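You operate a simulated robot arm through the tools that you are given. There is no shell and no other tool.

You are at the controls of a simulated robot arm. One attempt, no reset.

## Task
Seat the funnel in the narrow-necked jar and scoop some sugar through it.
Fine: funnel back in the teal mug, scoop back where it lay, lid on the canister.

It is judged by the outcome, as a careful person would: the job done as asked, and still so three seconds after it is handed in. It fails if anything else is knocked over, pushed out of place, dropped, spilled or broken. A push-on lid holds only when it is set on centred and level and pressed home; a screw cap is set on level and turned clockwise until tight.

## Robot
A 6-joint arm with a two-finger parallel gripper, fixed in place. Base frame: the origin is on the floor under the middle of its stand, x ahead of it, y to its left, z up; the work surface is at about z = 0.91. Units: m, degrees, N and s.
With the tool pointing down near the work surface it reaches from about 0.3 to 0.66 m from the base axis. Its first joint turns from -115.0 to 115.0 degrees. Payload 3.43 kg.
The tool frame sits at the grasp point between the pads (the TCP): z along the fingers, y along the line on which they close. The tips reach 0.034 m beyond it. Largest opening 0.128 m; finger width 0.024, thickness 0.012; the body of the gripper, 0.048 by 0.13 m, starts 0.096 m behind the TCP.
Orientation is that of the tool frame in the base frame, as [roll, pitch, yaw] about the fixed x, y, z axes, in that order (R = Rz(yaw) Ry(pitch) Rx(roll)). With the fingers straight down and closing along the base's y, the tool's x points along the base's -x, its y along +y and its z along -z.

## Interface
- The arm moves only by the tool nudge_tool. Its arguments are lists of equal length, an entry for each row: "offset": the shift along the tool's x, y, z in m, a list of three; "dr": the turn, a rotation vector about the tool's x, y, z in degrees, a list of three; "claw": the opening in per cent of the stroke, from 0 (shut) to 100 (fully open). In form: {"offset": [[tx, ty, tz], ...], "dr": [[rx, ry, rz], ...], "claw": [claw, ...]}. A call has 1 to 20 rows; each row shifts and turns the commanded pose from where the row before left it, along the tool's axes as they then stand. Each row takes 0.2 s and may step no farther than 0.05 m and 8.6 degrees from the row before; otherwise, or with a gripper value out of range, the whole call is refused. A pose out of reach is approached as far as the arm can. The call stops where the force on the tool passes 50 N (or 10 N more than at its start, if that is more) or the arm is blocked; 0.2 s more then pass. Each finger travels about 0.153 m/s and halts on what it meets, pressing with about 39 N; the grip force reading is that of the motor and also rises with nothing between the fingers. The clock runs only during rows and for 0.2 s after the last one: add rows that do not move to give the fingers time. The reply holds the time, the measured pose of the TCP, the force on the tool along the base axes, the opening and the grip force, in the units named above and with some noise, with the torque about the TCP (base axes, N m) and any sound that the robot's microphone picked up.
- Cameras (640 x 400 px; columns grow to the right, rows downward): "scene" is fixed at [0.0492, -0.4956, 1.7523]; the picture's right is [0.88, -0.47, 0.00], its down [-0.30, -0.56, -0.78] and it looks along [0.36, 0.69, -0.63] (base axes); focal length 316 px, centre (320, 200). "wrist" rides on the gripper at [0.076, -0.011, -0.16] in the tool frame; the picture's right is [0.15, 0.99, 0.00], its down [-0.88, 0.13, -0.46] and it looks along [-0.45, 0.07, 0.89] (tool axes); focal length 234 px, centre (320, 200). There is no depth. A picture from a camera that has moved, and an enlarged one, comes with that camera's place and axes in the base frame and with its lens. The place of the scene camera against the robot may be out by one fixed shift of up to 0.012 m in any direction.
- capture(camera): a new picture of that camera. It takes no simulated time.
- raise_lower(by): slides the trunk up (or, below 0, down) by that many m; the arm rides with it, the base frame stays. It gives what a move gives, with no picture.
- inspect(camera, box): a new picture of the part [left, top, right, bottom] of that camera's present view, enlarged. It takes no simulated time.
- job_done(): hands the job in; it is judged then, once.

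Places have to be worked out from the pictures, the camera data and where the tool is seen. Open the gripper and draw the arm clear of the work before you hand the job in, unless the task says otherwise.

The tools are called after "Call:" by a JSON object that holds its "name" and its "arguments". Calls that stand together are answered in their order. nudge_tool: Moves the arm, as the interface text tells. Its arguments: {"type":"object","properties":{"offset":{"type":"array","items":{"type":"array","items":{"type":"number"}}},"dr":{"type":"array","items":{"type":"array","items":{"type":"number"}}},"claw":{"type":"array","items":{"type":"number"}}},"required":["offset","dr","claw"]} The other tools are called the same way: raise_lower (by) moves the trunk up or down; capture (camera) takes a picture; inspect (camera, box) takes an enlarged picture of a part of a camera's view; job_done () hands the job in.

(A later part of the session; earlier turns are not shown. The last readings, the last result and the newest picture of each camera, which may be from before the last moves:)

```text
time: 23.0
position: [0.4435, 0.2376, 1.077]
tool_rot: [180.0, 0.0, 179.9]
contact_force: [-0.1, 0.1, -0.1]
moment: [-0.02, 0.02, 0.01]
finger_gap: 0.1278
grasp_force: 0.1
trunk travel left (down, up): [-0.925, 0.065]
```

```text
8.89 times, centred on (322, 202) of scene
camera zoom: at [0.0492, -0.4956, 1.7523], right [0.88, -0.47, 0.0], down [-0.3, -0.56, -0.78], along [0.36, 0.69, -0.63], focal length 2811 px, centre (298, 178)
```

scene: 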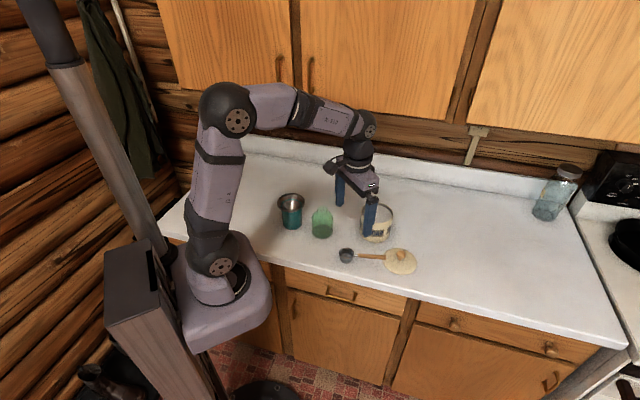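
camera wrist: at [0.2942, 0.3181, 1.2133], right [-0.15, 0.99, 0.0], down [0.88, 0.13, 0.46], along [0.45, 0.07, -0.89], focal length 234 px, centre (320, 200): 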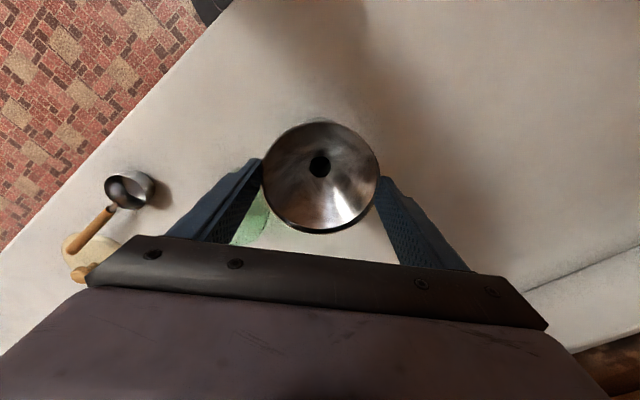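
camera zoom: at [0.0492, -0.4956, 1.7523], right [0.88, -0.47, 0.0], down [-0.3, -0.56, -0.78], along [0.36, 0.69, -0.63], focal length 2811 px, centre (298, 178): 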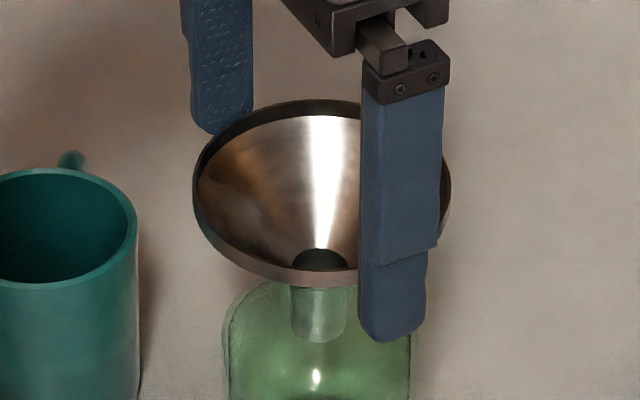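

The funnel now stands on the jar by itself. I'll raise straight up clear of it and check that it is seated and level, and the jar upright.

Call:
{"name": "nudge_tool", "arguments": {"offset": [[0, 0, -0.02], [0, 0, -0.025], [0, 0, -0.03], [0, 0, -0.03], [0, 0, -0.03], [0, 0, 0]], "dr": [[0, 0, 0], [0, 0, 0], [0, 0, 0], [0, 0, 0], [0, 0, 0], [0, 0, 0]], "claw": [100, 100, 100, 100, 100, 100]}}

Call:
{"name": "capture", "arguments": {"camera": "wrist"}}

Call:
{"name": "inspect", "arguments": {"camera": "scene", "box": [265, 170, 385, 250]}}

```text
time: 24.4
position: [0.4448, 0.239, 1.2105]
tool_rot: [-179.9, 0.0, -179.9]
contact_force: [-0.4, 0.6, 0.0]
moment: [0.0, -0.01, 0.0]
finger_gap: 0.1278
grasp_force: 0.1
trunk travel left (down, up): [-0.925, 0.065]
```

```text
taken
camera wrist: at [0.3682, 0.2273, 1.3694], right [-0.15, 0.99, 0.0], down [0.88, 0.13, 0.46], along [0.45, 0.07, -0.89], focal length 234 px, centre (320, 200)
```

wrist: 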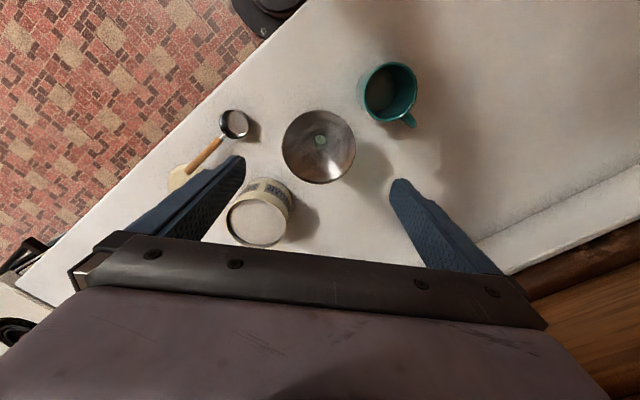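

```text
5.00 times, centred on (325, 210) of scene
camera zoom: at [0.0492, -0.4956, 1.7523], right [0.88, -0.47, 0.0], down [-0.3, -0.56, -0.78], along [0.36, 0.69, -0.63], focal length 1581 px, centre (295, 150)
```

zoom: 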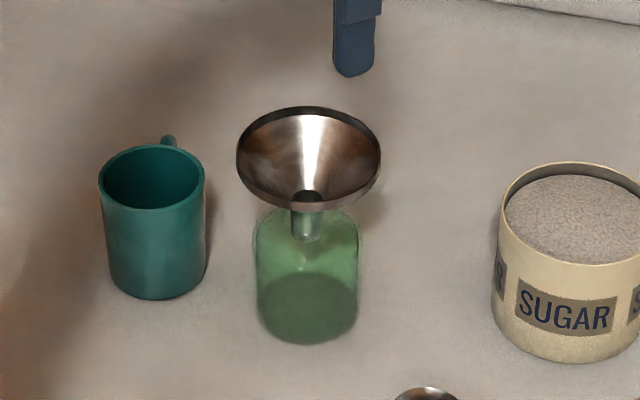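

The funnel is seated upright, and the jar and mug are undisturbed. Now the scoop: I'll turn the tool so it closes across the handle (about -38° in yaw) and bring the camera above the scoop.

Call:
{"name": "nudge_tool", "arguments": {"offset": [[0, 0, 0], [0, 0, 0], [0, 0, 0], [0, 0, 0], [0, 0, 0], [-0.0367, -0.0144, 0.01], [-0.0367, -0.0144, 0.01], [-0.0367, -0.0144, 0.01], [-0.0367, -0.0144, 0.01], [-0.0367, -0.0144, 0.01], [-0.0367, -0.0144, 0.01], [-0.0367, -0.0144, 0.01], [0, 0, 0]], "dr": [[0, 0, 7.56], [0, 0, 7.56], [0, 0, 7.56], [0, 0, 7.56], [0, 0, 7.56], [0, 0, 0], [0, 0, 0], [0, 0, 0], [0, 0, 0], [0, 0, 0], [0, 0, 0], [0, 0, 0], [0, 0, 0]], "claw": [100, 100, 100, 100, 100, 100, 100, 100, 100, 100, 80, 60, 50]}}

Call:
{"name": "capture", "arguments": {"camera": "wrist"}}

Call:
{"name": "inspect", "arguments": {"camera": "wrist", "box": [220, 0, 460, 160]}}

```text
time: 27.2
position: [0.5817, -0.0004, 1.1416]
tool_rot: [180.0, 0.2, 142.2]
contact_force: [-0.5, -0.2, 0.5]
moment: [0.01, -0.02, -0.01]
finger_gap: 0.0641
grasp_force: 0.0
trunk travel left (down, up): [-0.925, 0.065]
```

```text
taken
camera wrist: at [0.5153, 0.0369, 1.3011], right [0.49, 0.87, 0.0], down [0.78, -0.44, 0.46], along [0.4, -0.22, -0.89], focal length 234 px, centre (320, 200)
```

wrist: 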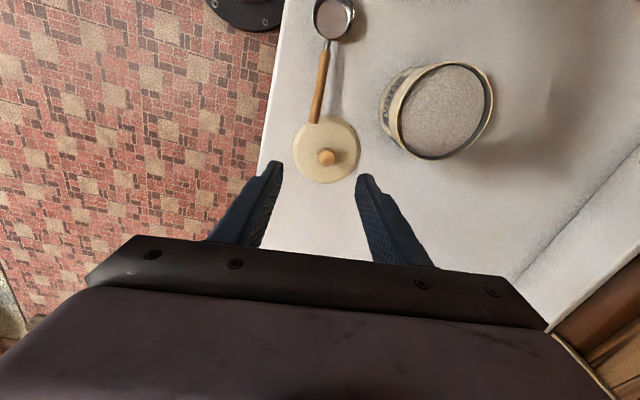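

```text
2.50 times, centred on (340, 80) of wrist
camera zoom: at [0.5153, 0.0369, 1.3011], right [0.49, 0.87, 0.0], down [0.78, -0.44, 0.46], along [0.4, -0.22, -0.89], focal length 585 px, centre (270, 500)
```

zoom: 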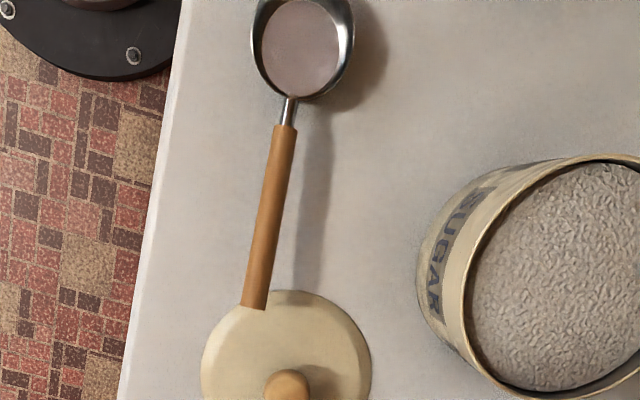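

Triangulating two wrist views puts the handle from (0.490, 0.061, 0.943) to (0.557, 0.003, 0.956), heading -40.4°, with the cup centre near (0.459, 0.086). I'll move above the handle's middle, trim the yaw and lean the tool 20° back from the cup for the coming tilt, then check.

Call:
{"name": "nudge_tool", "arguments": {"offset": [[0.0313, -0.0055, 0.02], [0.0313, -0.0054, 0.02], [0, 0, 0.02], [0, 0, 0], [0, 0, 0], [0, 0, 0], [0, 0, 0]], "dr": [[0, 0, 0], [0, 0, 0], [0, 0, 2.6], [0, 6.67, 0], [0, 6.67, 0], [0, 6.66, 0], [0, 0, 0]], "claw": [50, 50, 50, 50, 50, 50, 50]}}

Call:
{"name": "capture", "arguments": {"camera": "wrist"}}

Call:
{"name": "inspect", "arguments": {"camera": "scene", "box": [320, 200, 430, 290]}}

```text
time: 28.8
position: [0.5277, 0.031, 1.0809]
tool_rot: [-179.9, -20.0, 139.6]
contact_force: [-0.6, 0.7, 0.7]
moment: [0.02, -0.02, 0.01]
finger_gap: 0.0639
grasp_force: 0.0
trunk travel left (down, up): [-0.925, 0.065]
```

```text
taken
camera wrist: at [0.508, 0.0324, 1.2573], right [0.54, 0.84, 0.05], down [0.83, -0.54, 0.13], along [0.13, -0.03, -0.99], focal length 234 px, centre (320, 200)
```

wrist: 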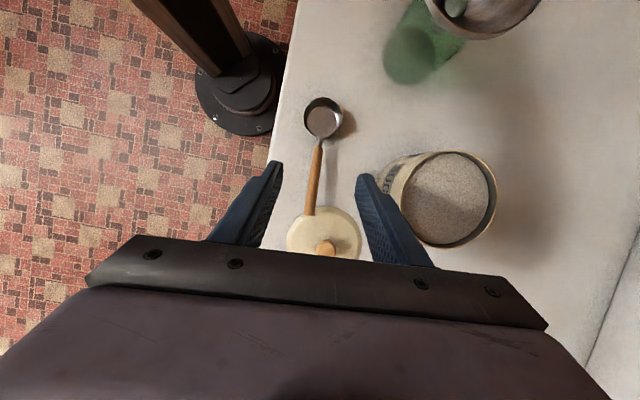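

```text
4.44 times, centred on (375, 245) of scene
camera zoom: at [0.0492, -0.4956, 1.7523], right [0.88, -0.47, 0.0], down [-0.3, -0.56, -0.78], along [0.36, 0.69, -0.63], focal length 1406 px, centre (76, 0)
```

zoom: 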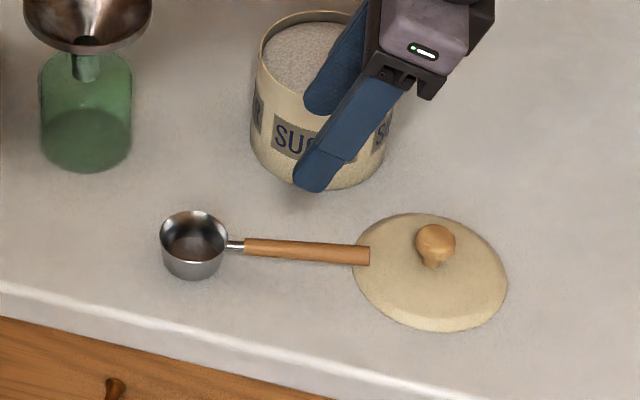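

This near-vertical view is good for alignment. I'll enlarge it to check the handle against the gripper's centre line and triangulate the cup and canister again.

Call:
{"name": "inspect", "arguments": {"camera": "wrist", "box": [260, 80, 400, 260]}}

Call:
{"name": "inspect", "arguments": {"camera": "wrist", "box": [360, 120, 520, 270]}}

```text
2.22 times, centred on (330, 170) of wrist
camera zoom: at [0.508, 0.0324, 1.2573], right [0.54, 0.84, 0.05], down [0.83, -0.54, 0.13], along [0.13, -0.03, -0.99], focal length 520 px, centre (298, 267)
```

zoom: 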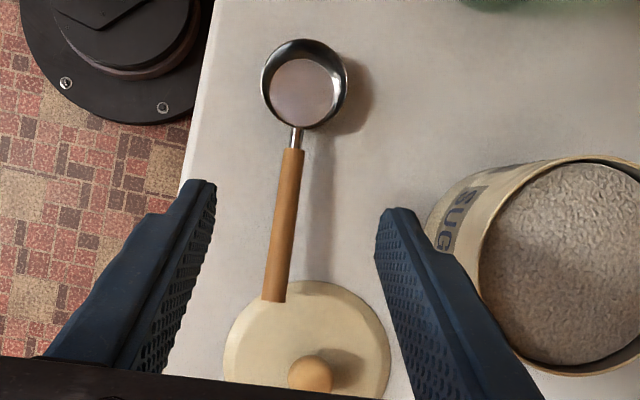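

```text
2.67 times, centred on (440, 195) of wrist
camera zoom: at [0.508, 0.0324, 1.2573], right [0.54, 0.84, 0.05], down [0.83, -0.54, 0.13], along [0.13, -0.03, -0.99], focal length 624 px, centre (0, 213)
```

zoom: 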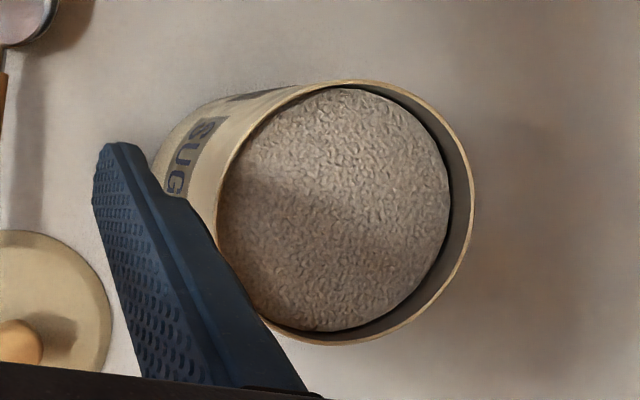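

The TCP is 1.5 mm off the handle line, so I correct that while going down vertically, stopping a little above the grasp height to check.

Call:
{"name": "nudge_tool", "arguments": {"offset": [[-0.0109, -0.0005, 0.03], [-0.0109, -0.0005, 0.03], [-0.0109, -0.0005, 0.03], [0, 0, 0]], "dr": [[0, 0, 0], [0, 0, 0], [0, 0, 0], [0, 0, 0]], "claw": [50, 50, 45, 45]}}

Call:
{"name": "capture", "arguments": {"camera": "wrist"}}

Call:
{"name": "inspect", "arguments": {"camera": "scene", "box": [330, 200, 430, 290]}}

```text
time: 29.8
position: [0.5266, 0.0298, 0.9843]
tool_rot: [-180.0, -20.0, 139.5]
contact_force: [-0.3, -0.9, 0.7]
moment: [0.03, 0.0, -0.01]
finger_gap: 0.0575
grasp_force: 0.0
trunk travel left (down, up): [-0.925, 0.065]
```

```text
taken
camera wrist: at [0.5066, 0.0314, 1.1604], right [0.54, 0.84, 0.05], down [0.83, -0.54, 0.13], along [0.13, -0.03, -0.99], focal length 234 px, centre (320, 200)
```

wrist: 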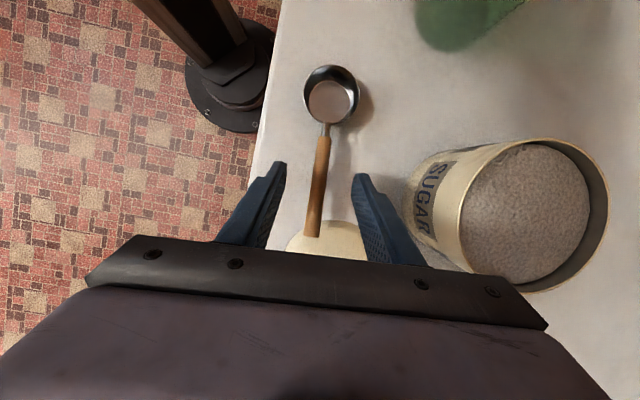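

```text
4.44 times, centred on (380, 245) of scene
camera zoom: at [0.0492, -0.4956, 1.7523], right [0.88, -0.47, 0.0], down [-0.3, -0.56, -0.78], along [0.36, 0.69, -0.63], focal length 1406 px, centre (53, 0)
```

zoom: 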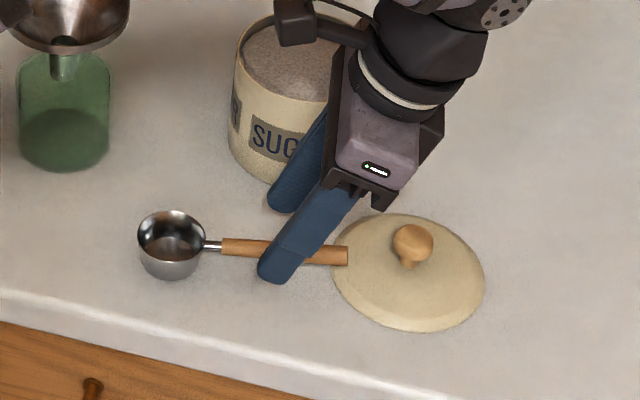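

The handle runs between the fingers and is centred. I'll go down the last 28 mm.

Call:
{"name": "nudge_tool", "arguments": {"offset": [[-0.0048, 0, 0.0132], [-0.0048, 0, 0.0132], [0, 0, 0]], "dr": [[0, 0, 0], [0, 0, 0], [0, 0, 0]], "claw": [45, 45, 45]}}

Call:
{"name": "inspect", "arguments": {"camera": "wrist", "box": [240, 40, 400, 240]}}

Call:
{"name": "inspect", "arguments": {"camera": "scene", "box": [340, 230, 420, 280]}}

```text
time: 30.6
position: [0.5265, 0.0292, 0.9573]
tool_rot: [-179.9, -20.0, 139.6]
contact_force: [-0.2, -0.7, -0.2]
moment: [0.01, -0.03, -0.02]
finger_gap: 0.0576
grasp_force: 0.0
trunk travel left (down, up): [-0.925, 0.065]
```

```text
2.00 times, centred on (320, 140) of wrist
camera zoom: at [0.5065, 0.0304, 1.1326], right [0.54, 0.84, 0.05], down [0.83, -0.54, 0.13], along [0.13, -0.03, -0.99], focal length 468 px, centre (320, 320)
```

zoom: 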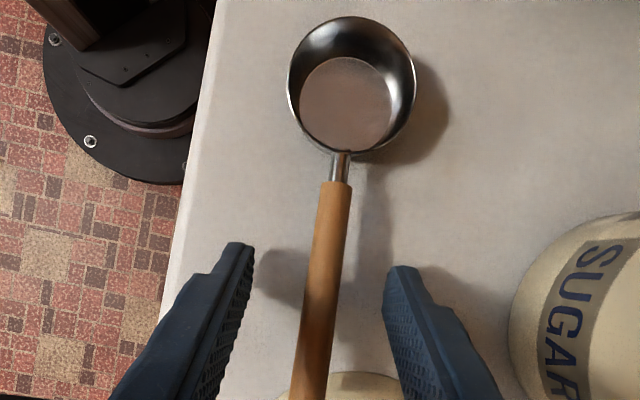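

```text
8.00 times, centred on (380, 255) of scene
camera zoom: at [0.0492, -0.4956, 1.7523], right [0.88, -0.47, 0.0], down [-0.3, -0.56, -0.78], along [0.36, 0.69, -0.63], focal length 2530 px, centre (-160, -240)
```

zoom: 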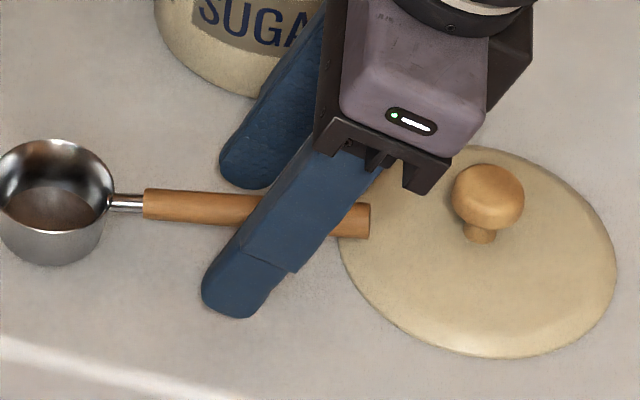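

The handle sits squarely between the pads at about the right depth. I'll close slowly on it.

Call:
{"name": "nudge_tool", "arguments": {"offset": [[0, 0, 0], [0, 0, 0], [0, 0, 0], [0, 0, 0], [0, 0, 0], [0, 0, 0]], "dr": [[0, 0, 0], [0, 0, 0], [0, 0, 0], [0, 0, 0], [0, 0, 0], [0, 0, 0]], "claw": [30, 20, 14, 10, 4, 0]}}

Call:
{"name": "inspect", "arguments": {"camera": "wrist", "box": [240, 40, 400, 240]}}

Call:
{"name": "inspect", "arguments": {"camera": "scene", "box": [340, 230, 420, 280]}}

```text
time: 32.0
position: [0.5264, 0.0277, 0.9569]
tool_rot: [-180.0, -20.0, 139.6]
contact_force: [-0.2, 0.1, 0.9]
moment: [0.0, 0.03, -0.04]
finger_gap: 0.0127
grasp_force: 39.3
trunk travel left (down, up): [-0.925, 0.065]
```

```text
2.00 times, centred on (320, 140) of wrist
camera zoom: at [0.5067, 0.0305, 1.1328], right [0.54, 0.84, 0.05], down [0.83, -0.54, 0.13], along [0.13, -0.03, -0.99], focal length 468 px, centre (320, 320)
```

zoom: 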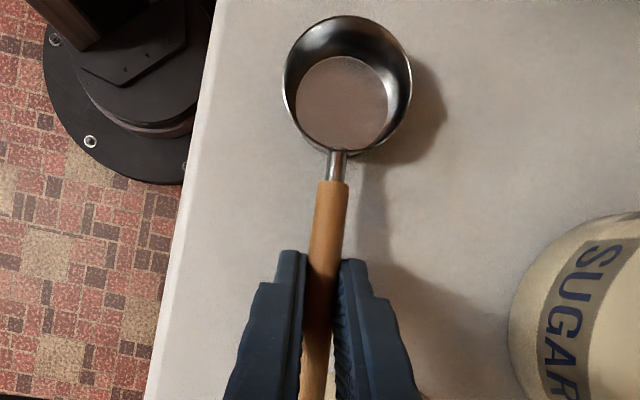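

```text
8.00 times, centred on (380, 255) of scene
camera zoom: at [0.0492, -0.4956, 1.7523], right [0.88, -0.47, 0.0], down [-0.3, -0.56, -0.78], along [0.36, 0.69, -0.63], focal length 2530 px, centre (-160, -240)
```

zoom: 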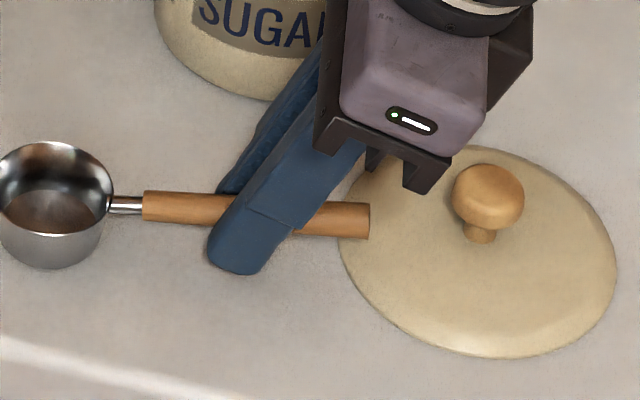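

Gripped at 0.0127 m, and the cup moved only about 1.5 mm. I'll lift slowly straight up and watch for droop or slip.

Call:
{"name": "nudge_tool", "arguments": {"offset": [[0.0027, 0, -0.0075], [0.0034, 0, -0.0094], [0.0051, 0, -0.0141], [0.0068, 0, -0.0188], [0.0068, 0, -0.0188], [0, 0, 0]], "dr": [[0, 0, 0], [0, 0, 0], [0, 0, 0], [0, 0, 0], [0, 0, 0], [0, 0, 0]], "claw": [0, 0, 0, 0, 0, 0]}}

Call:
{"name": "inspect", "arguments": {"camera": "wrist", "box": [240, 40, 400, 240]}}

Call:
{"name": "inspect", "arguments": {"camera": "scene", "box": [320, 200, 430, 290]}}

```text
time: 33.4
position: [0.5271, 0.0273, 1.0323]
tool_rot: [180.0, -19.9, 139.6]
contact_force: [0.2, 0.4, 0.2]
moment: [-0.04, -0.03, 0.01]
finger_gap: 0.0125
grasp_force: 39.0
trunk travel left (down, up): [-0.925, 0.065]
```

```text
2.00 times, centred on (320, 140) of wrist
camera zoom: at [0.5076, 0.0312, 1.2069], right [0.54, 0.84, 0.05], down [0.83, -0.54, 0.13], along [0.13, -0.03, -0.99], focal length 468 px, centre (320, 320)
```

zoom: 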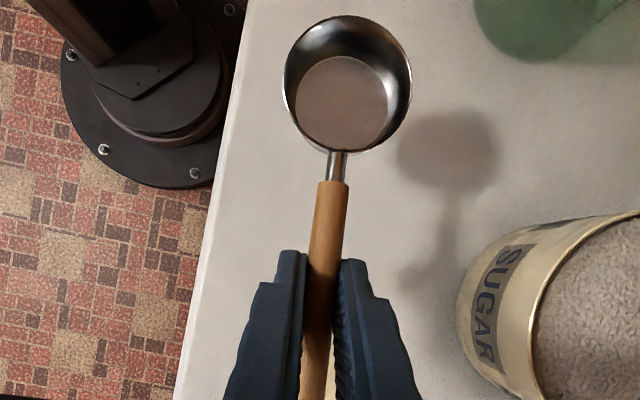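

```text
4.44 times, centred on (375, 245) of scene
camera zoom: at [0.0492, -0.4956, 1.7523], right [0.88, -0.47, 0.0], down [-0.3, -0.56, -0.78], along [0.36, 0.69, -0.63], focal length 1406 px, centre (76, 0)
```

zoom: 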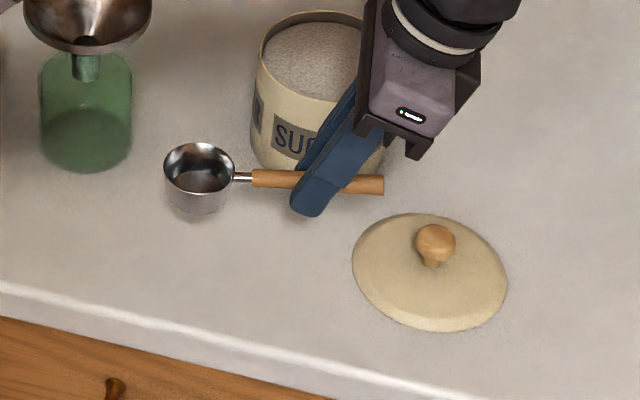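

The scoop is firm and level in the grip; in the tool frame its rim centre is at (0.076, 0, 0.046). I'll raise it and yaw to 90°, so the cup points along +y for a scoop into the canister at (0.616, 0.146), rim z about 1.01.

Call:
{"name": "nudge_tool", "arguments": {"offset": [[0.01254, 0, -0.03446], [0.01254, 0, -0.03446], [0.01254, 0, -0.03446], [0, 0, 0], [0, 0, 0], [0, 0, 0], [0, 0, 0], [0, 0, 0], [0, 0, 0], [0, 0, 0]], "dr": [[0, 0, 0], [0, 0, 0], [0, 0, 0], [-2.828, 0, 7.771], [-2.828, 0, 7.771], [-2.828, 0, 7.771], [-2.828, 0, 7.771], [-2.828, 0, 7.771], [-2.828, 0, 7.771], [0, 0, 0]], "claw": [0, 0, 0, 0, 0, 0, 0, 0, 0, 0]}}

Call:
{"name": "capture", "arguments": {"camera": "wrist"}}

Call:
{"name": "inspect", "arguments": {"camera": "scene", "box": [300, 150, 460, 290]}}

```text
time: 35.6
position: [0.5285, 0.0282, 1.1402]
tool_rot: [-179.9, -20.1, 89.7]
contact_force: [0.0, 0.1, -0.4]
moment: [-0.05, 0.02, -0.01]
finger_gap: 0.0127
grasp_force: 38.8
trunk travel left (down, up): [-0.925, 0.065]
```

```text
taken
camera wrist: at [0.5163, 0.0452, 1.3164], right [0.99, 0.13, 0.05], down [0.13, -0.98, 0.13], along [0.07, -0.12, -0.99], focal length 234 px, centre (320, 200)
```

wrist: 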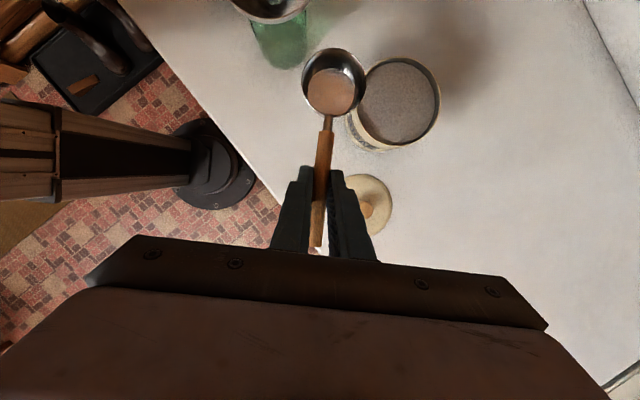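

```text
2.86 times, centred on (380, 220) of scene
camera zoom: at [0.0492, -0.4956, 1.7523], right [0.88, -0.47, 0.0], down [-0.3, -0.56, -0.78], along [0.36, 0.69, -0.63], focal length 904 px, centre (149, 143)
```

zoom: 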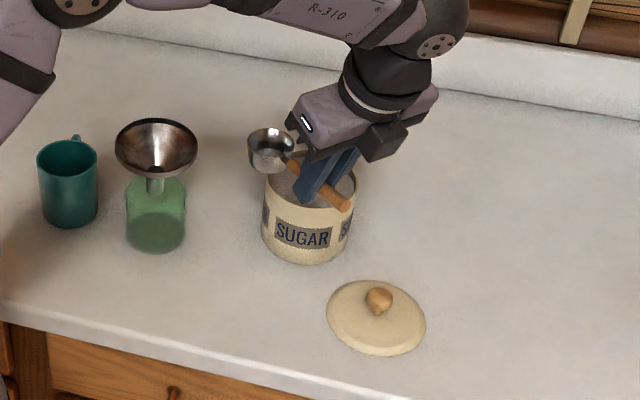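

The scoop is still level. I'll enlarge this view to fix the canister's rim centre and the sugar level before dipping.

Call:
{"name": "inspect", "arguments": {"camera": "wrist", "box": [290, 30, 450, 170]}}

Call:
{"name": "inspect", "arguments": {"camera": "scene", "box": [350, 180, 410, 250]}}

```text
2.86 times, centred on (370, 100) of wrist
camera zoom: at [0.5163, 0.0452, 1.3164], right [0.99, 0.13, 0.05], down [0.13, -0.98, 0.13], along [0.07, -0.12, -0.99], focal length 669 px, centre (177, 486)
```

zoom: 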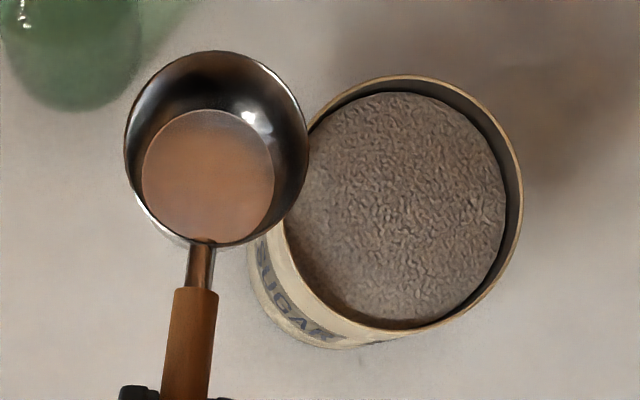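

```text
5.71 times, centred on (380, 215) of scene
camera zoom: at [0.0492, -0.4956, 1.7523], right [0.88, -0.47, 0.0], down [-0.3, -0.56, -0.78], along [0.36, 0.69, -0.63], focal length 1807 px, centre (-23, 114)
```

zoom: 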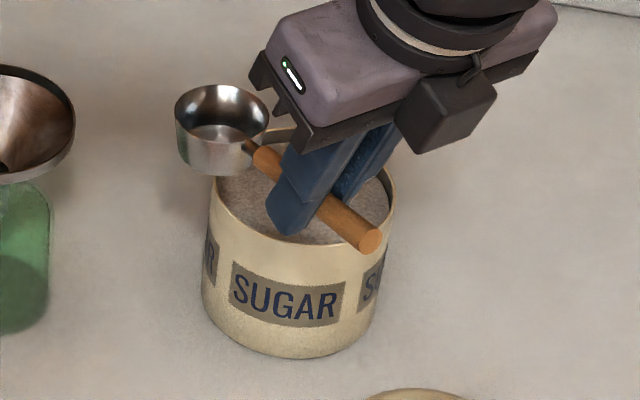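

Canister centre (0.617, 0.146), rim z ≈ 1.01, inner radius 0.052, sugar level z ≈ 1.0. I move above the near half of the canister and tip the cup 55° down.

Call:
{"name": "nudge_tool", "arguments": {"offset": [[0.02427, 0.02983, 0.00883], [0.02427, 0.02983, 0.00883], [0.02427, 0.02983, 0.00883], [0, 0, 0], [0, 0, 0], [0, 0, 0], [0, 0, 0], [0, 0, 0], [0, 0, 0], [0, 0, 0], [0, 0, 0]], "dr": [[0, 0, 0], [0, 0, 0], [0, 0, 0], [0, -7.857, 0], [0, -7.857, 0], [0, -7.857, 0], [0, -7.857, 0], [0, -7.857, 0], [0, -7.857, 0], [0, -7.857, 0], [0, 0, 0]], "claw": [0, 0, 0, 0, 0, 0, 0, 0, 0, 0, 0]}}

Call:
{"name": "capture", "arguments": {"camera": "wrist"}}

Call:
{"name": "inspect", "arguments": {"camera": "scene", "box": [320, 150, 440, 260]}}

```text
time: 38.0
position: [0.5993, 0.0991, 1.1391]
tool_rot: [179.7, 34.9, 89.7]
contact_force: [-0.1, -0.2, -0.2]
moment: [-0.04, 0.0, -0.02]
finger_gap: 0.0126
grasp_force: 38.9
out of reach, approached as far as the arm can: row 9, 10
trunk travel left (down, up): [-0.925, 0.065]
```

```text
taken
camera wrist: at [0.5879, 0.2518, 1.2263], right [0.99, 0.12, -0.08], down [0.12, -0.46, 0.88], along [0.07, -0.88, -0.47], focal length 234 px, centre (320, 200)
```

wrist: 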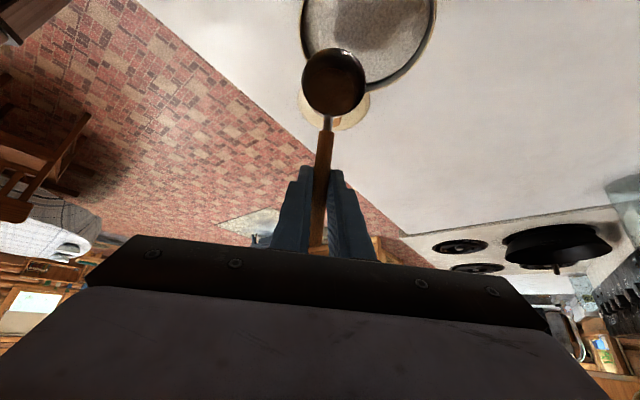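

```text
3.64 times, centred on (380, 205) of scene
camera zoom: at [0.0492, -0.4956, 1.7523], right [0.88, -0.47, 0.0], down [-0.3, -0.56, -0.78], along [0.36, 0.69, -0.63], focal length 1150 px, centre (102, 182)
```

zoom: 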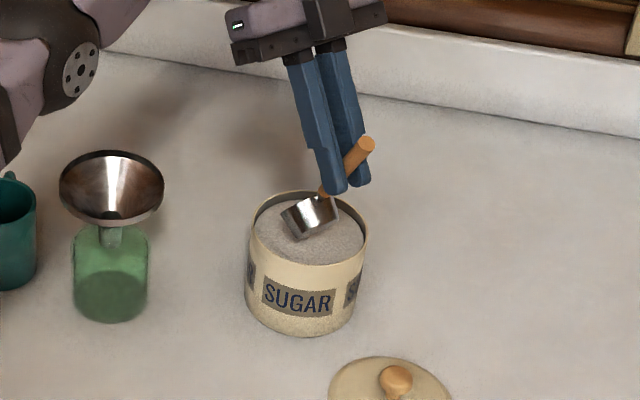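

The last tilt rows ran out of reach, by about 18 mm in x. I'll raise the trunk its remaining 65 mm to bring the shoulder nearer to the wrist's height, then read where the arm stands.

Call:
{"name": "raise_lower", "arguments": {"by": 0.06}}

Call:
{"name": "inspect", "arguments": {"camera": "scene", "box": [320, 150, 440, 260]}}

```text
time: 39.0
position: [0.5975, 0.0999, 1.1983]
tool_rot: [179.6, 34.8, 89.9]
contact_force: [0.1, -0.2, -0.7]
moment: [-0.01, -0.01, 0.04]
finger_gap: 0.0125
grasp_force: 38.6
trunk travel left (down, up): [-0.985, 0.005]
```

```text
3.64 times, centred on (380, 205) of scene
camera zoom: at [0.0492, -0.4956, 1.7523], right [0.88, -0.47, 0.0], down [-0.3, -0.56, -0.78], along [0.36, 0.69, -0.63], focal length 1150 px, centre (102, 182)
```

zoom: 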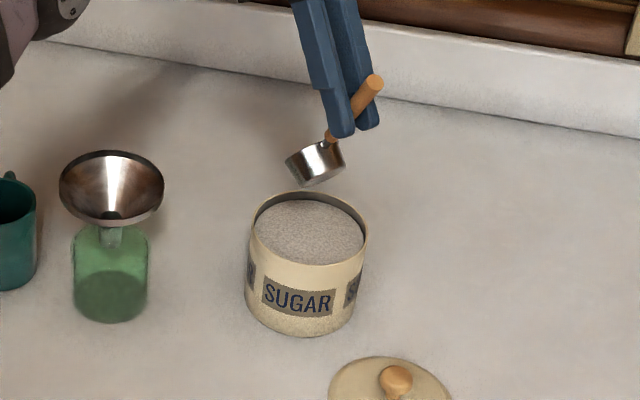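

The trunk is up and the TCP is at (0.598, 0.100, 1.198) with the cup tipped 55°. I'll yaw +10°, so the wrist leans inward, and come down 5 cm to see which positions are now reachable.

Call:
{"name": "nudge_tool", "arguments": {"offset": [[0, 0, 0], [0, 0, 0], [0.0143, 0, 0.0205], [0.0143, 0, 0.0205], [0, 0, 0]], "dr": [[-2.868, 0, -4.096], [-2.868, 0, -4.096], [0, 0, 0], [0, 0, 0], [0, 0, 0]], "claw": [0, 0, 0, 0, 0]}}

Call:
{"name": "capture", "arguments": {"camera": "wrist"}}

```text
time: 40.2
position: [0.5996, 0.1033, 1.1451]
tool_rot: [180.0, 35.0, 100.0]
contact_force: [-0.3, 0.1, -0.9]
moment: [-0.01, 0.0, 0.0]
finger_gap: 0.0125
grasp_force: 39.5
trunk travel left (down, up): [-0.985, 0.005]
```

```text
taken
camera wrist: at [0.5627, 0.2525, 1.2324], right [0.95, 0.29, -0.08], down [0.21, -0.43, 0.88], along [0.22, -0.86, -0.47], focal length 234 px, centre (320, 200)
```

wrist: 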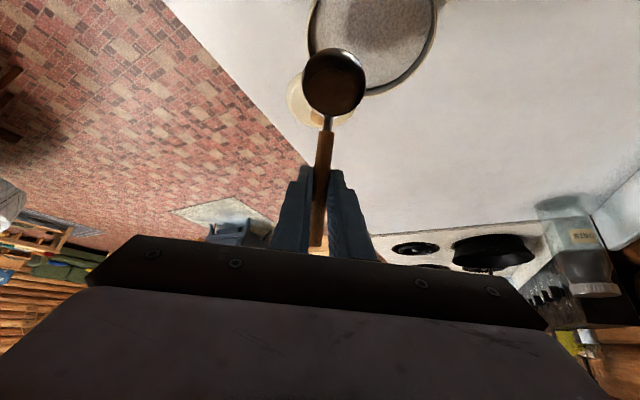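

Now I need +25 mm along the tool's y to bring the cup over the canister's middle line. I'll move and check the reach.

Call:
{"name": "nudge_tool", "arguments": {"offset": [[0, 0.0124, 0], [0, 0.0124, 0], [0, 0, 0], [0, 0, 0]], "dr": [[0, 0, 0], [0, 0, 0], [0, 0, 0], [0, 0, 0]], "claw": [0, 0, 0, 0]}}

Call:
{"name": "capture", "arguments": {"camera": "wrist"}}

Call:
{"name": "inspect", "arguments": {"camera": "scene", "box": [340, 160, 430, 250]}}

```text
time: 41.2
position: [0.6185, 0.1056, 1.1486]
tool_rot: [179.8, 34.9, 99.9]
contact_force: [-0.4, -0.2, -1.5]
moment: [-0.01, 0.01, -0.01]
finger_gap: 0.0126
grasp_force: 38.9
trunk travel left (down, up): [-0.985, 0.005]
```

```text
taken
camera wrist: at [0.5808, 0.2549, 1.2353], right [0.95, 0.29, -0.08], down [0.21, -0.43, 0.88], along [0.22, -0.85, -0.47], focal length 234 px, centre (320, 200)
```

wrist: 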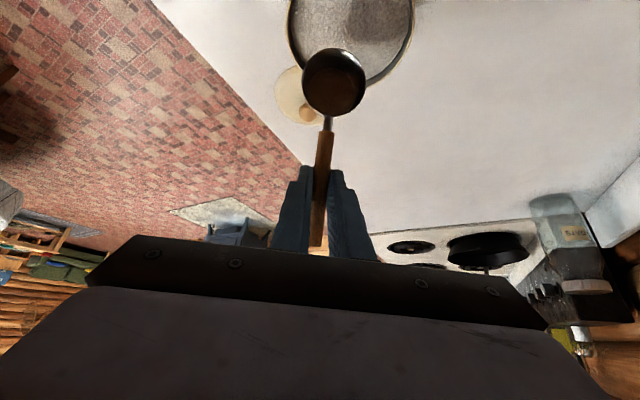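

```text
4.44 times, centred on (385, 205) of scene
camera zoom: at [0.0492, -0.4956, 1.7523], right [0.88, -0.47, 0.0], down [-0.3, -0.56, -0.78], along [0.36, 0.69, -0.63], focal length 1406 px, centre (31, 178)
```

zoom: 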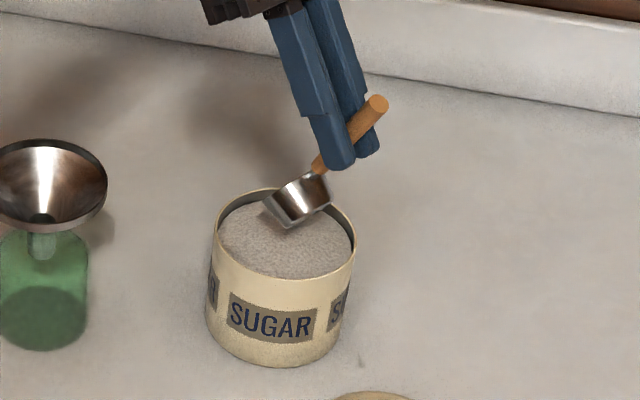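

The cup is now over the canister, about 5 mm left of its mid-line, which is fine. I'll lower it until the lip just enters the sugar and see how it responds.

Call:
{"name": "nudge_tool", "arguments": {"offset": [[0.0086, 0, 0.0123], [0.0086, 0, 0.0123], [0.0086, 0, 0.0123], [0.0086, 0, 0.0123], [0, 0, 0]], "dr": [[0, 0, 0], [0, 0, 0], [0, 0, 0], [0, 0, 0], [0, 0, 0]], "claw": [0, 0, 0, 0, 0]}}

Call:
{"name": "capture", "arguments": {"camera": "wrist"}}

Call:
{"name": "inspect", "arguments": {"camera": "scene", "box": [350, 180, 420, 250]}}

```text
time: 42.4
position: [0.6267, 0.1088, 1.0855]
tool_rot: [-180.0, 35.0, 100.0]
contact_force: [0.0, -0.9, -1.3]
moment: [-0.03, 0.02, 0.03]
finger_gap: 0.0128
grasp_force: 39.2
trunk travel left (down, up): [-0.985, 0.005]
```

```text
taken
camera wrist: at [0.5883, 0.2574, 1.1728], right [0.95, 0.29, -0.08], down [0.21, -0.43, 0.88], along [0.22, -0.86, -0.47], focal length 234 px, centre (320, 200)
```

wrist: 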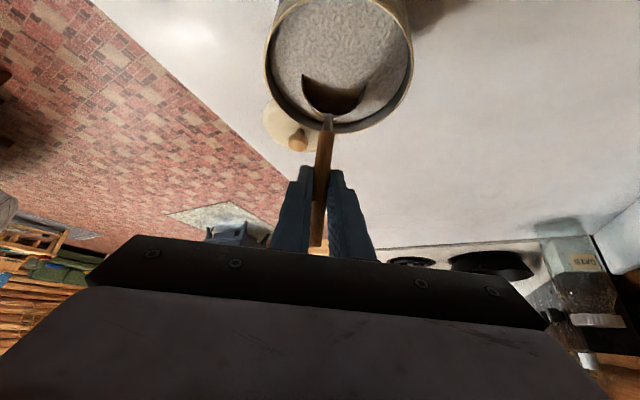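

```text
5.71 times, centred on (385, 215) of scene
camera zoom: at [0.0492, -0.4956, 1.7523], right [0.88, -0.47, 0.0], down [-0.3, -0.56, -0.78], along [0.36, 0.69, -0.63], focal length 1807 px, centre (-51, 114)
```

zoom: 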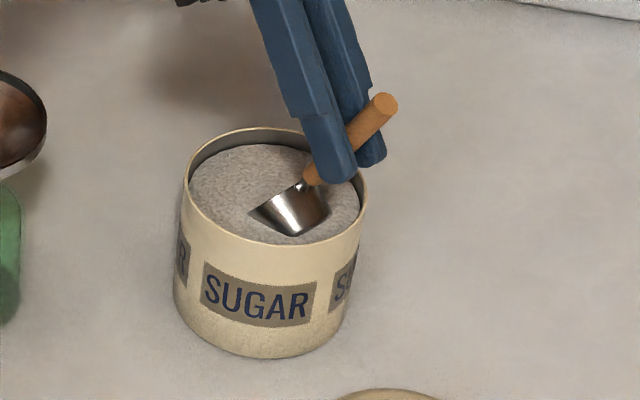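

The cup passes into the sugar freely; its lip is about half submerged and the level is at z ≈ 1.0. I'll go 22 mm deeper so that the whole mouth is under, then check.

Call:
{"name": "nudge_tool", "arguments": {"offset": [[0.0063, 0, 0.009], [0.0063, 0, 0.009], [0, 0, 0]], "dr": [[0, 0, 0], [0, 0, 0], [0, 0, 0]], "claw": [0, 0, 0]}}

Call:
{"name": "capture", "arguments": {"camera": "wrist"}}

Call:
{"name": "inspect", "arguments": {"camera": "scene", "box": [350, 180, 420, 250]}}

```text
time: 43.2
position: [0.6253, 0.1077, 1.0635]
tool_rot: [-180.0, 35.0, 100.0]
contact_force: [0.3, 0.3, -1.7]
moment: [0.04, 0.02, 0.04]
finger_gap: 0.0128
grasp_force: 38.9
trunk travel left (down, up): [-0.985, 0.005]
```

```text
taken
camera wrist: at [0.5876, 0.2576, 1.1509], right [0.95, 0.29, -0.08], down [0.21, -0.43, 0.88], along [0.22, -0.85, -0.47], focal length 234 px, centre (320, 200)
```

wrist: 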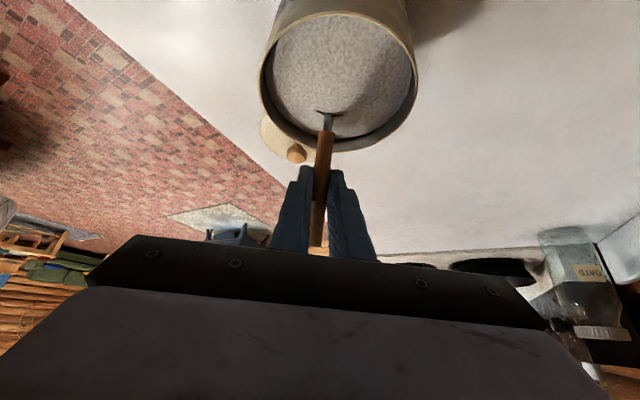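

```text
5.71 times, centred on (385, 215) of scene
camera zoom: at [0.0492, -0.4956, 1.7523], right [0.88, -0.47, 0.0], down [-0.3, -0.56, -0.78], along [0.36, 0.69, -0.63], focal length 1807 px, centre (-51, 114)
```

zoom: 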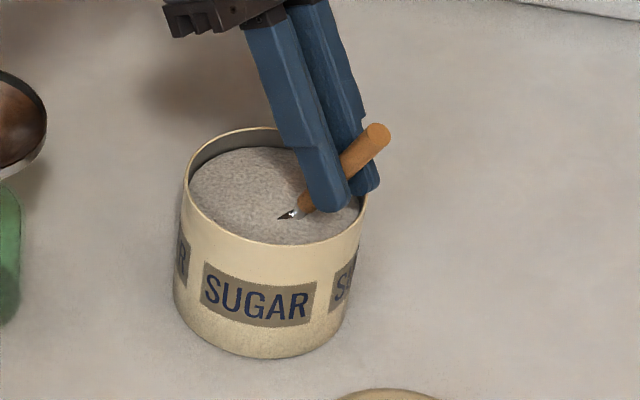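

The mouth is fully under the sugar. I'll sweep the lip forward while levelling the cup gradually, keeping it off the far wall and the fingers above the rim, and then lift.

Call:
{"name": "nudge_tool", "arguments": {"offset": [[-0.00125, 0, 0.00085], [-0.0013, 0, 0.0008], [-0.00134, 0, 0.00067], [-0.0014, 0, 0.0006], [-0.0014, 0, 0.0005], [-0.0015, 0, 0.0004], [-0.003, 0, 0.0005], [-0.003, 0, 0.0003], [-0.004, 0, -0.0009], [-0.004, 0, -0.0012], [-0.0013, 0, -0.0062], [-0.0009, 0, -0.0063], [0.0026, 0, -0.0097], [0.003, 0, -0.0095], [0.0051, 0, -0.0141], [0.0051, 0, -0.0141], [0, 0, 0]], "dr": [[0, 4.17, 0], [0, 4.16, 0], [0, 4.17, 0], [0, 4.17, 0], [0, 4.16, 0], [0, 4.17, 0], [0, 4.17, 0], [0, 4.16, 0], [0, 4.17, 0], [0, 4.17, 0], [0, 4.16, 0], [0, 4.17, 0], [0, 2.5, 0], [0, 2.5, 0], [0, 0, 0], [0, 0, 0], [0, 0, 0]], "claw": [0, 0, 0, 0, 0, 0, 0, 0, 0, 0, 0, 0, 0, 0, 0, 0, 0]}}

Call:
{"name": "capture", "arguments": {"camera": "wrist"}}

Call:
{"name": "inspect", "arguments": {"camera": "scene", "box": [330, 160, 430, 250]}}

```text
time: 46.8
position: [0.6301, 0.0811, 1.1302]
tool_rot: [-180.0, -20.0, 100.1]
contact_force: [-1.2, -0.7, -1.6]
moment: [-0.06, -0.04, 0.0]
finger_gap: 0.0127
grasp_force: 38.6
trunk travel left (down, up): [-0.985, 0.005]
```

```text
taken
camera wrist: at [0.6162, 0.0955, 1.3046], right [0.95, 0.31, 0.05], down [0.3, -0.95, 0.13], along [0.09, -0.11, -0.99], focal length 234 px, centre (320, 200)
```

wrist: 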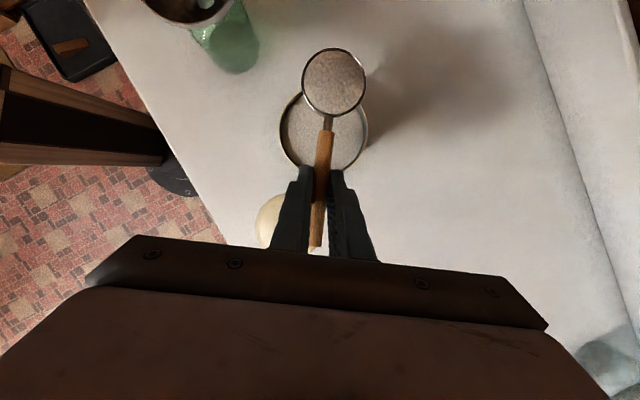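

```text
4.44 times, centred on (380, 205) of scene
camera zoom: at [0.0492, -0.4956, 1.7523], right [0.88, -0.47, 0.0], down [-0.3, -0.56, -0.78], along [0.36, 0.69, -0.63], focal length 1406 px, centre (53, 178)
```

zoom: 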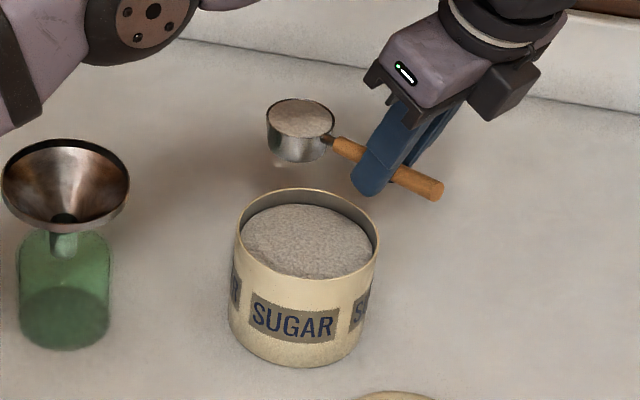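

The cup came out full of sugar, and the canister level dropped a little. I'll look closely to see how full it is before carrying it.

Call:
{"name": "inspect", "arguments": {"camera": "wrist", "box": [270, 30, 400, 180]}}

Call:
{"name": "inspect", "arguments": {"camera": "scene", "box": [375, 170, 435, 215]}}

```text
2.67 times, centred on (335, 105) of wrist
camera zoom: at [0.6162, 0.0955, 1.3046], right [0.95, 0.31, 0.05], down [0.3, -0.95, 0.13], along [0.09, -0.11, -0.99], focal length 624 px, centre (280, 453)
```

zoom: 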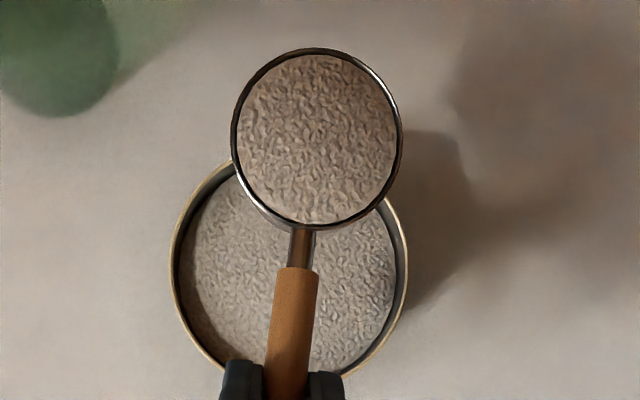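

```text
8.89 times, centred on (405, 192) of scene
camera zoom: at [0.0492, -0.4956, 1.7523], right [0.88, -0.47, 0.0], down [-0.3, -0.56, -0.78], along [0.36, 0.69, -0.63], focal length 2811 px, centre (-436, 267)
```

zoom: 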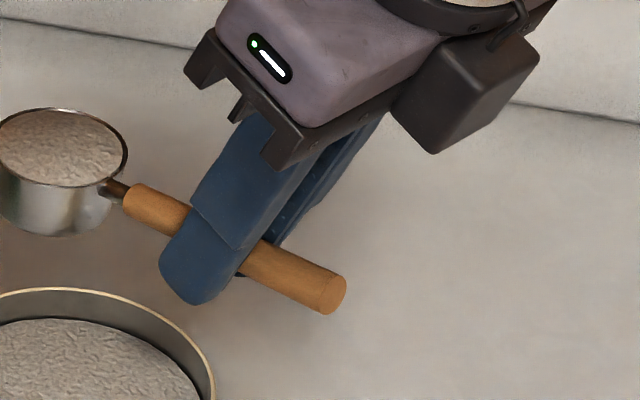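

The cup is full to just under the brim and level. I'll raise it a bit, yaw to 130° slowly about the vertical, and carry it toward the funnel with the lip stopping just short of the funnel's centre.

Call:
{"name": "nudge_tool", "arguments": {"offset": [[0.0051, 0, -0.0141], [0.0051, 0, -0.0141], [0, 0, 0], [0, 0, 0], [0, 0, 0], [0, 0, 0], [0, 0, 0], [0, 0, 0], [0.0125, -0.0042, 0.0046], [0.0214, -0.0072, 0.0078], [0.0214, -0.0072, 0.0078], [0.0214, -0.0072, 0.0078], [0.0214, -0.0072, 0.0078], [0.0089, -0.003, 0.0032], [0, 0, 0]], "dr": [[0, 0, 0], [0, 0, 0], [1.71, 0, -4.6985], [1.71, 0, -4.6985], [1.71, 0, -4.6985], [1.71, 0, -4.6985], [1.71, 0, -4.6985], [1.71, 0, -4.6985], [0, 0, 0], [0, 0, 0], [0, 0, 0], [0, 0, 0], [0, 0, 0], [0, 0, 0], [0, 0, 0]], "claw": [0, 0, 0, 0, 0, 0, 0, 0, 0, 0, 0, 0, 0, 0, 0]}}

Call:
{"name": "capture", "arguments": {"camera": "wrist"}}

Call:
{"name": "inspect", "arguments": {"camera": "scene", "box": [280, 150, 400, 250]}}

```text
time: 50.0
position: [0.5032, 0.1407, 1.1533]
tool_rot: [-180.0, -19.9, 130.0]
contact_force: [-0.2, 0.6, -0.5]
moment: [-0.01, -0.06, -0.03]
finger_gap: 0.0127
grasp_force: 39.4
out of reach, approached as far as the arm can: row 5, 6, 7, 8
trunk travel left (down, up): [-0.985, 0.005]
```

```text
taken
camera wrist: at [0.4832, 0.1467, 1.3293], right [0.67, 0.74, 0.05], down [0.73, -0.67, 0.13], along [0.13, -0.05, -0.99], focal length 234 px, centre (320, 200)
```

wrist: 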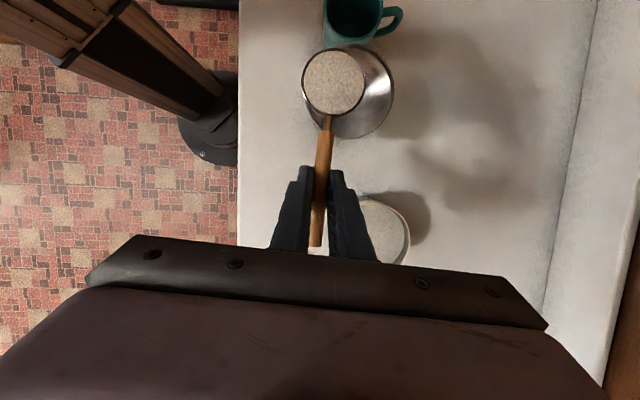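

```text
4.00 times, centred on (340, 200) of scene
camera zoom: at [0.0492, -0.4956, 1.7523], right [0.88, -0.47, 0.0], down [-0.3, -0.56, -0.78], along [0.36, 0.69, -0.63], focal length 1265 px, centre (240, 200)
```

zoom: 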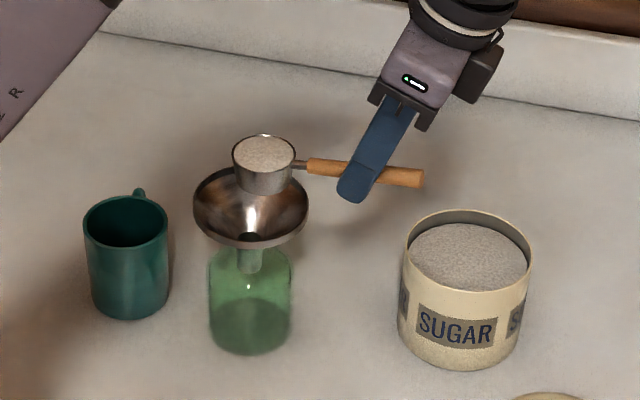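

The cup is still full. The yaw ran partly out of reach, so the TCP landed at (0.502, 0.141, 1.153). I put the funnel centre at (0.448, 0.238) with its rim at z ≈ 1.067, so I'll back off and come down until the lip is just short of centre and about 4 cm above the rim.

Call:
{"name": "nudge_tool", "arguments": {"offset": [[-0.0071, 0.0104, -0.0026], [-0.0071, 0.0104, -0.0026], [-0.0048, 0, 0.0131], [-0.0048, 0, 0.0132], [0, 0, 0]], "dr": [[0, 0, 0], [0, 0, 0], [0, 0, 0], [0, 0, 0], [0, 0, 0]], "claw": [0, 0, 0, 0, 0]}}

Call:
{"name": "capture", "arguments": {"camera": "wrist"}}

Call:
{"name": "inspect", "arguments": {"camera": "scene", "box": [290, 160, 380, 240]}}

```text
time: 51.2
position: [0.5274, 0.1424, 1.1254]
tool_rot: [-179.9, -20.0, 130.1]
contact_force: [0.2, 0.2, -1.0]
moment: [-0.04, -0.08, 0.0]
finger_gap: 0.0128
grasp_force: 38.9
trunk travel left (down, up): [-0.985, 0.005]
```

```text
taken
camera wrist: at [0.5081, 0.1485, 1.3008], right [0.67, 0.74, 0.05], down [0.73, -0.67, 0.13], along [0.13, -0.05, -0.99], focal length 234 px, centre (320, 200)
```

wrist: 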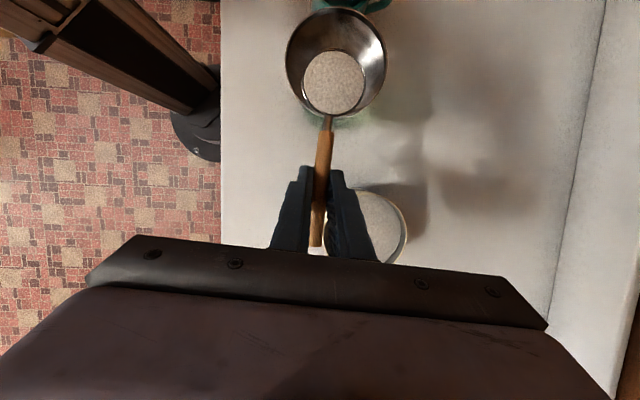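

```text
5.00 times, centred on (335, 200) of scene
camera zoom: at [0.0492, -0.4956, 1.7523], right [0.88, -0.47, 0.0], down [-0.3, -0.56, -0.78], along [0.36, 0.69, -0.63], focal length 1581 px, centre (245, 200)
```

zoom: 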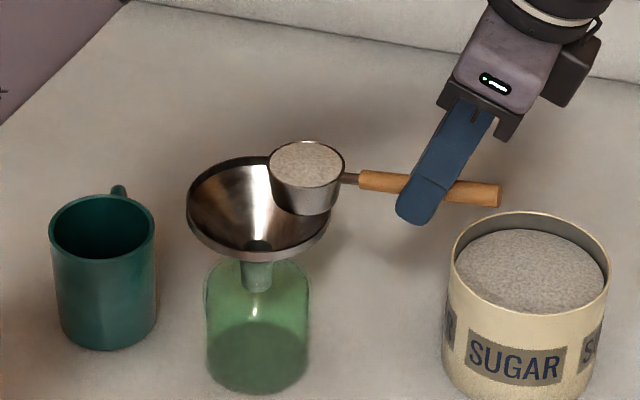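

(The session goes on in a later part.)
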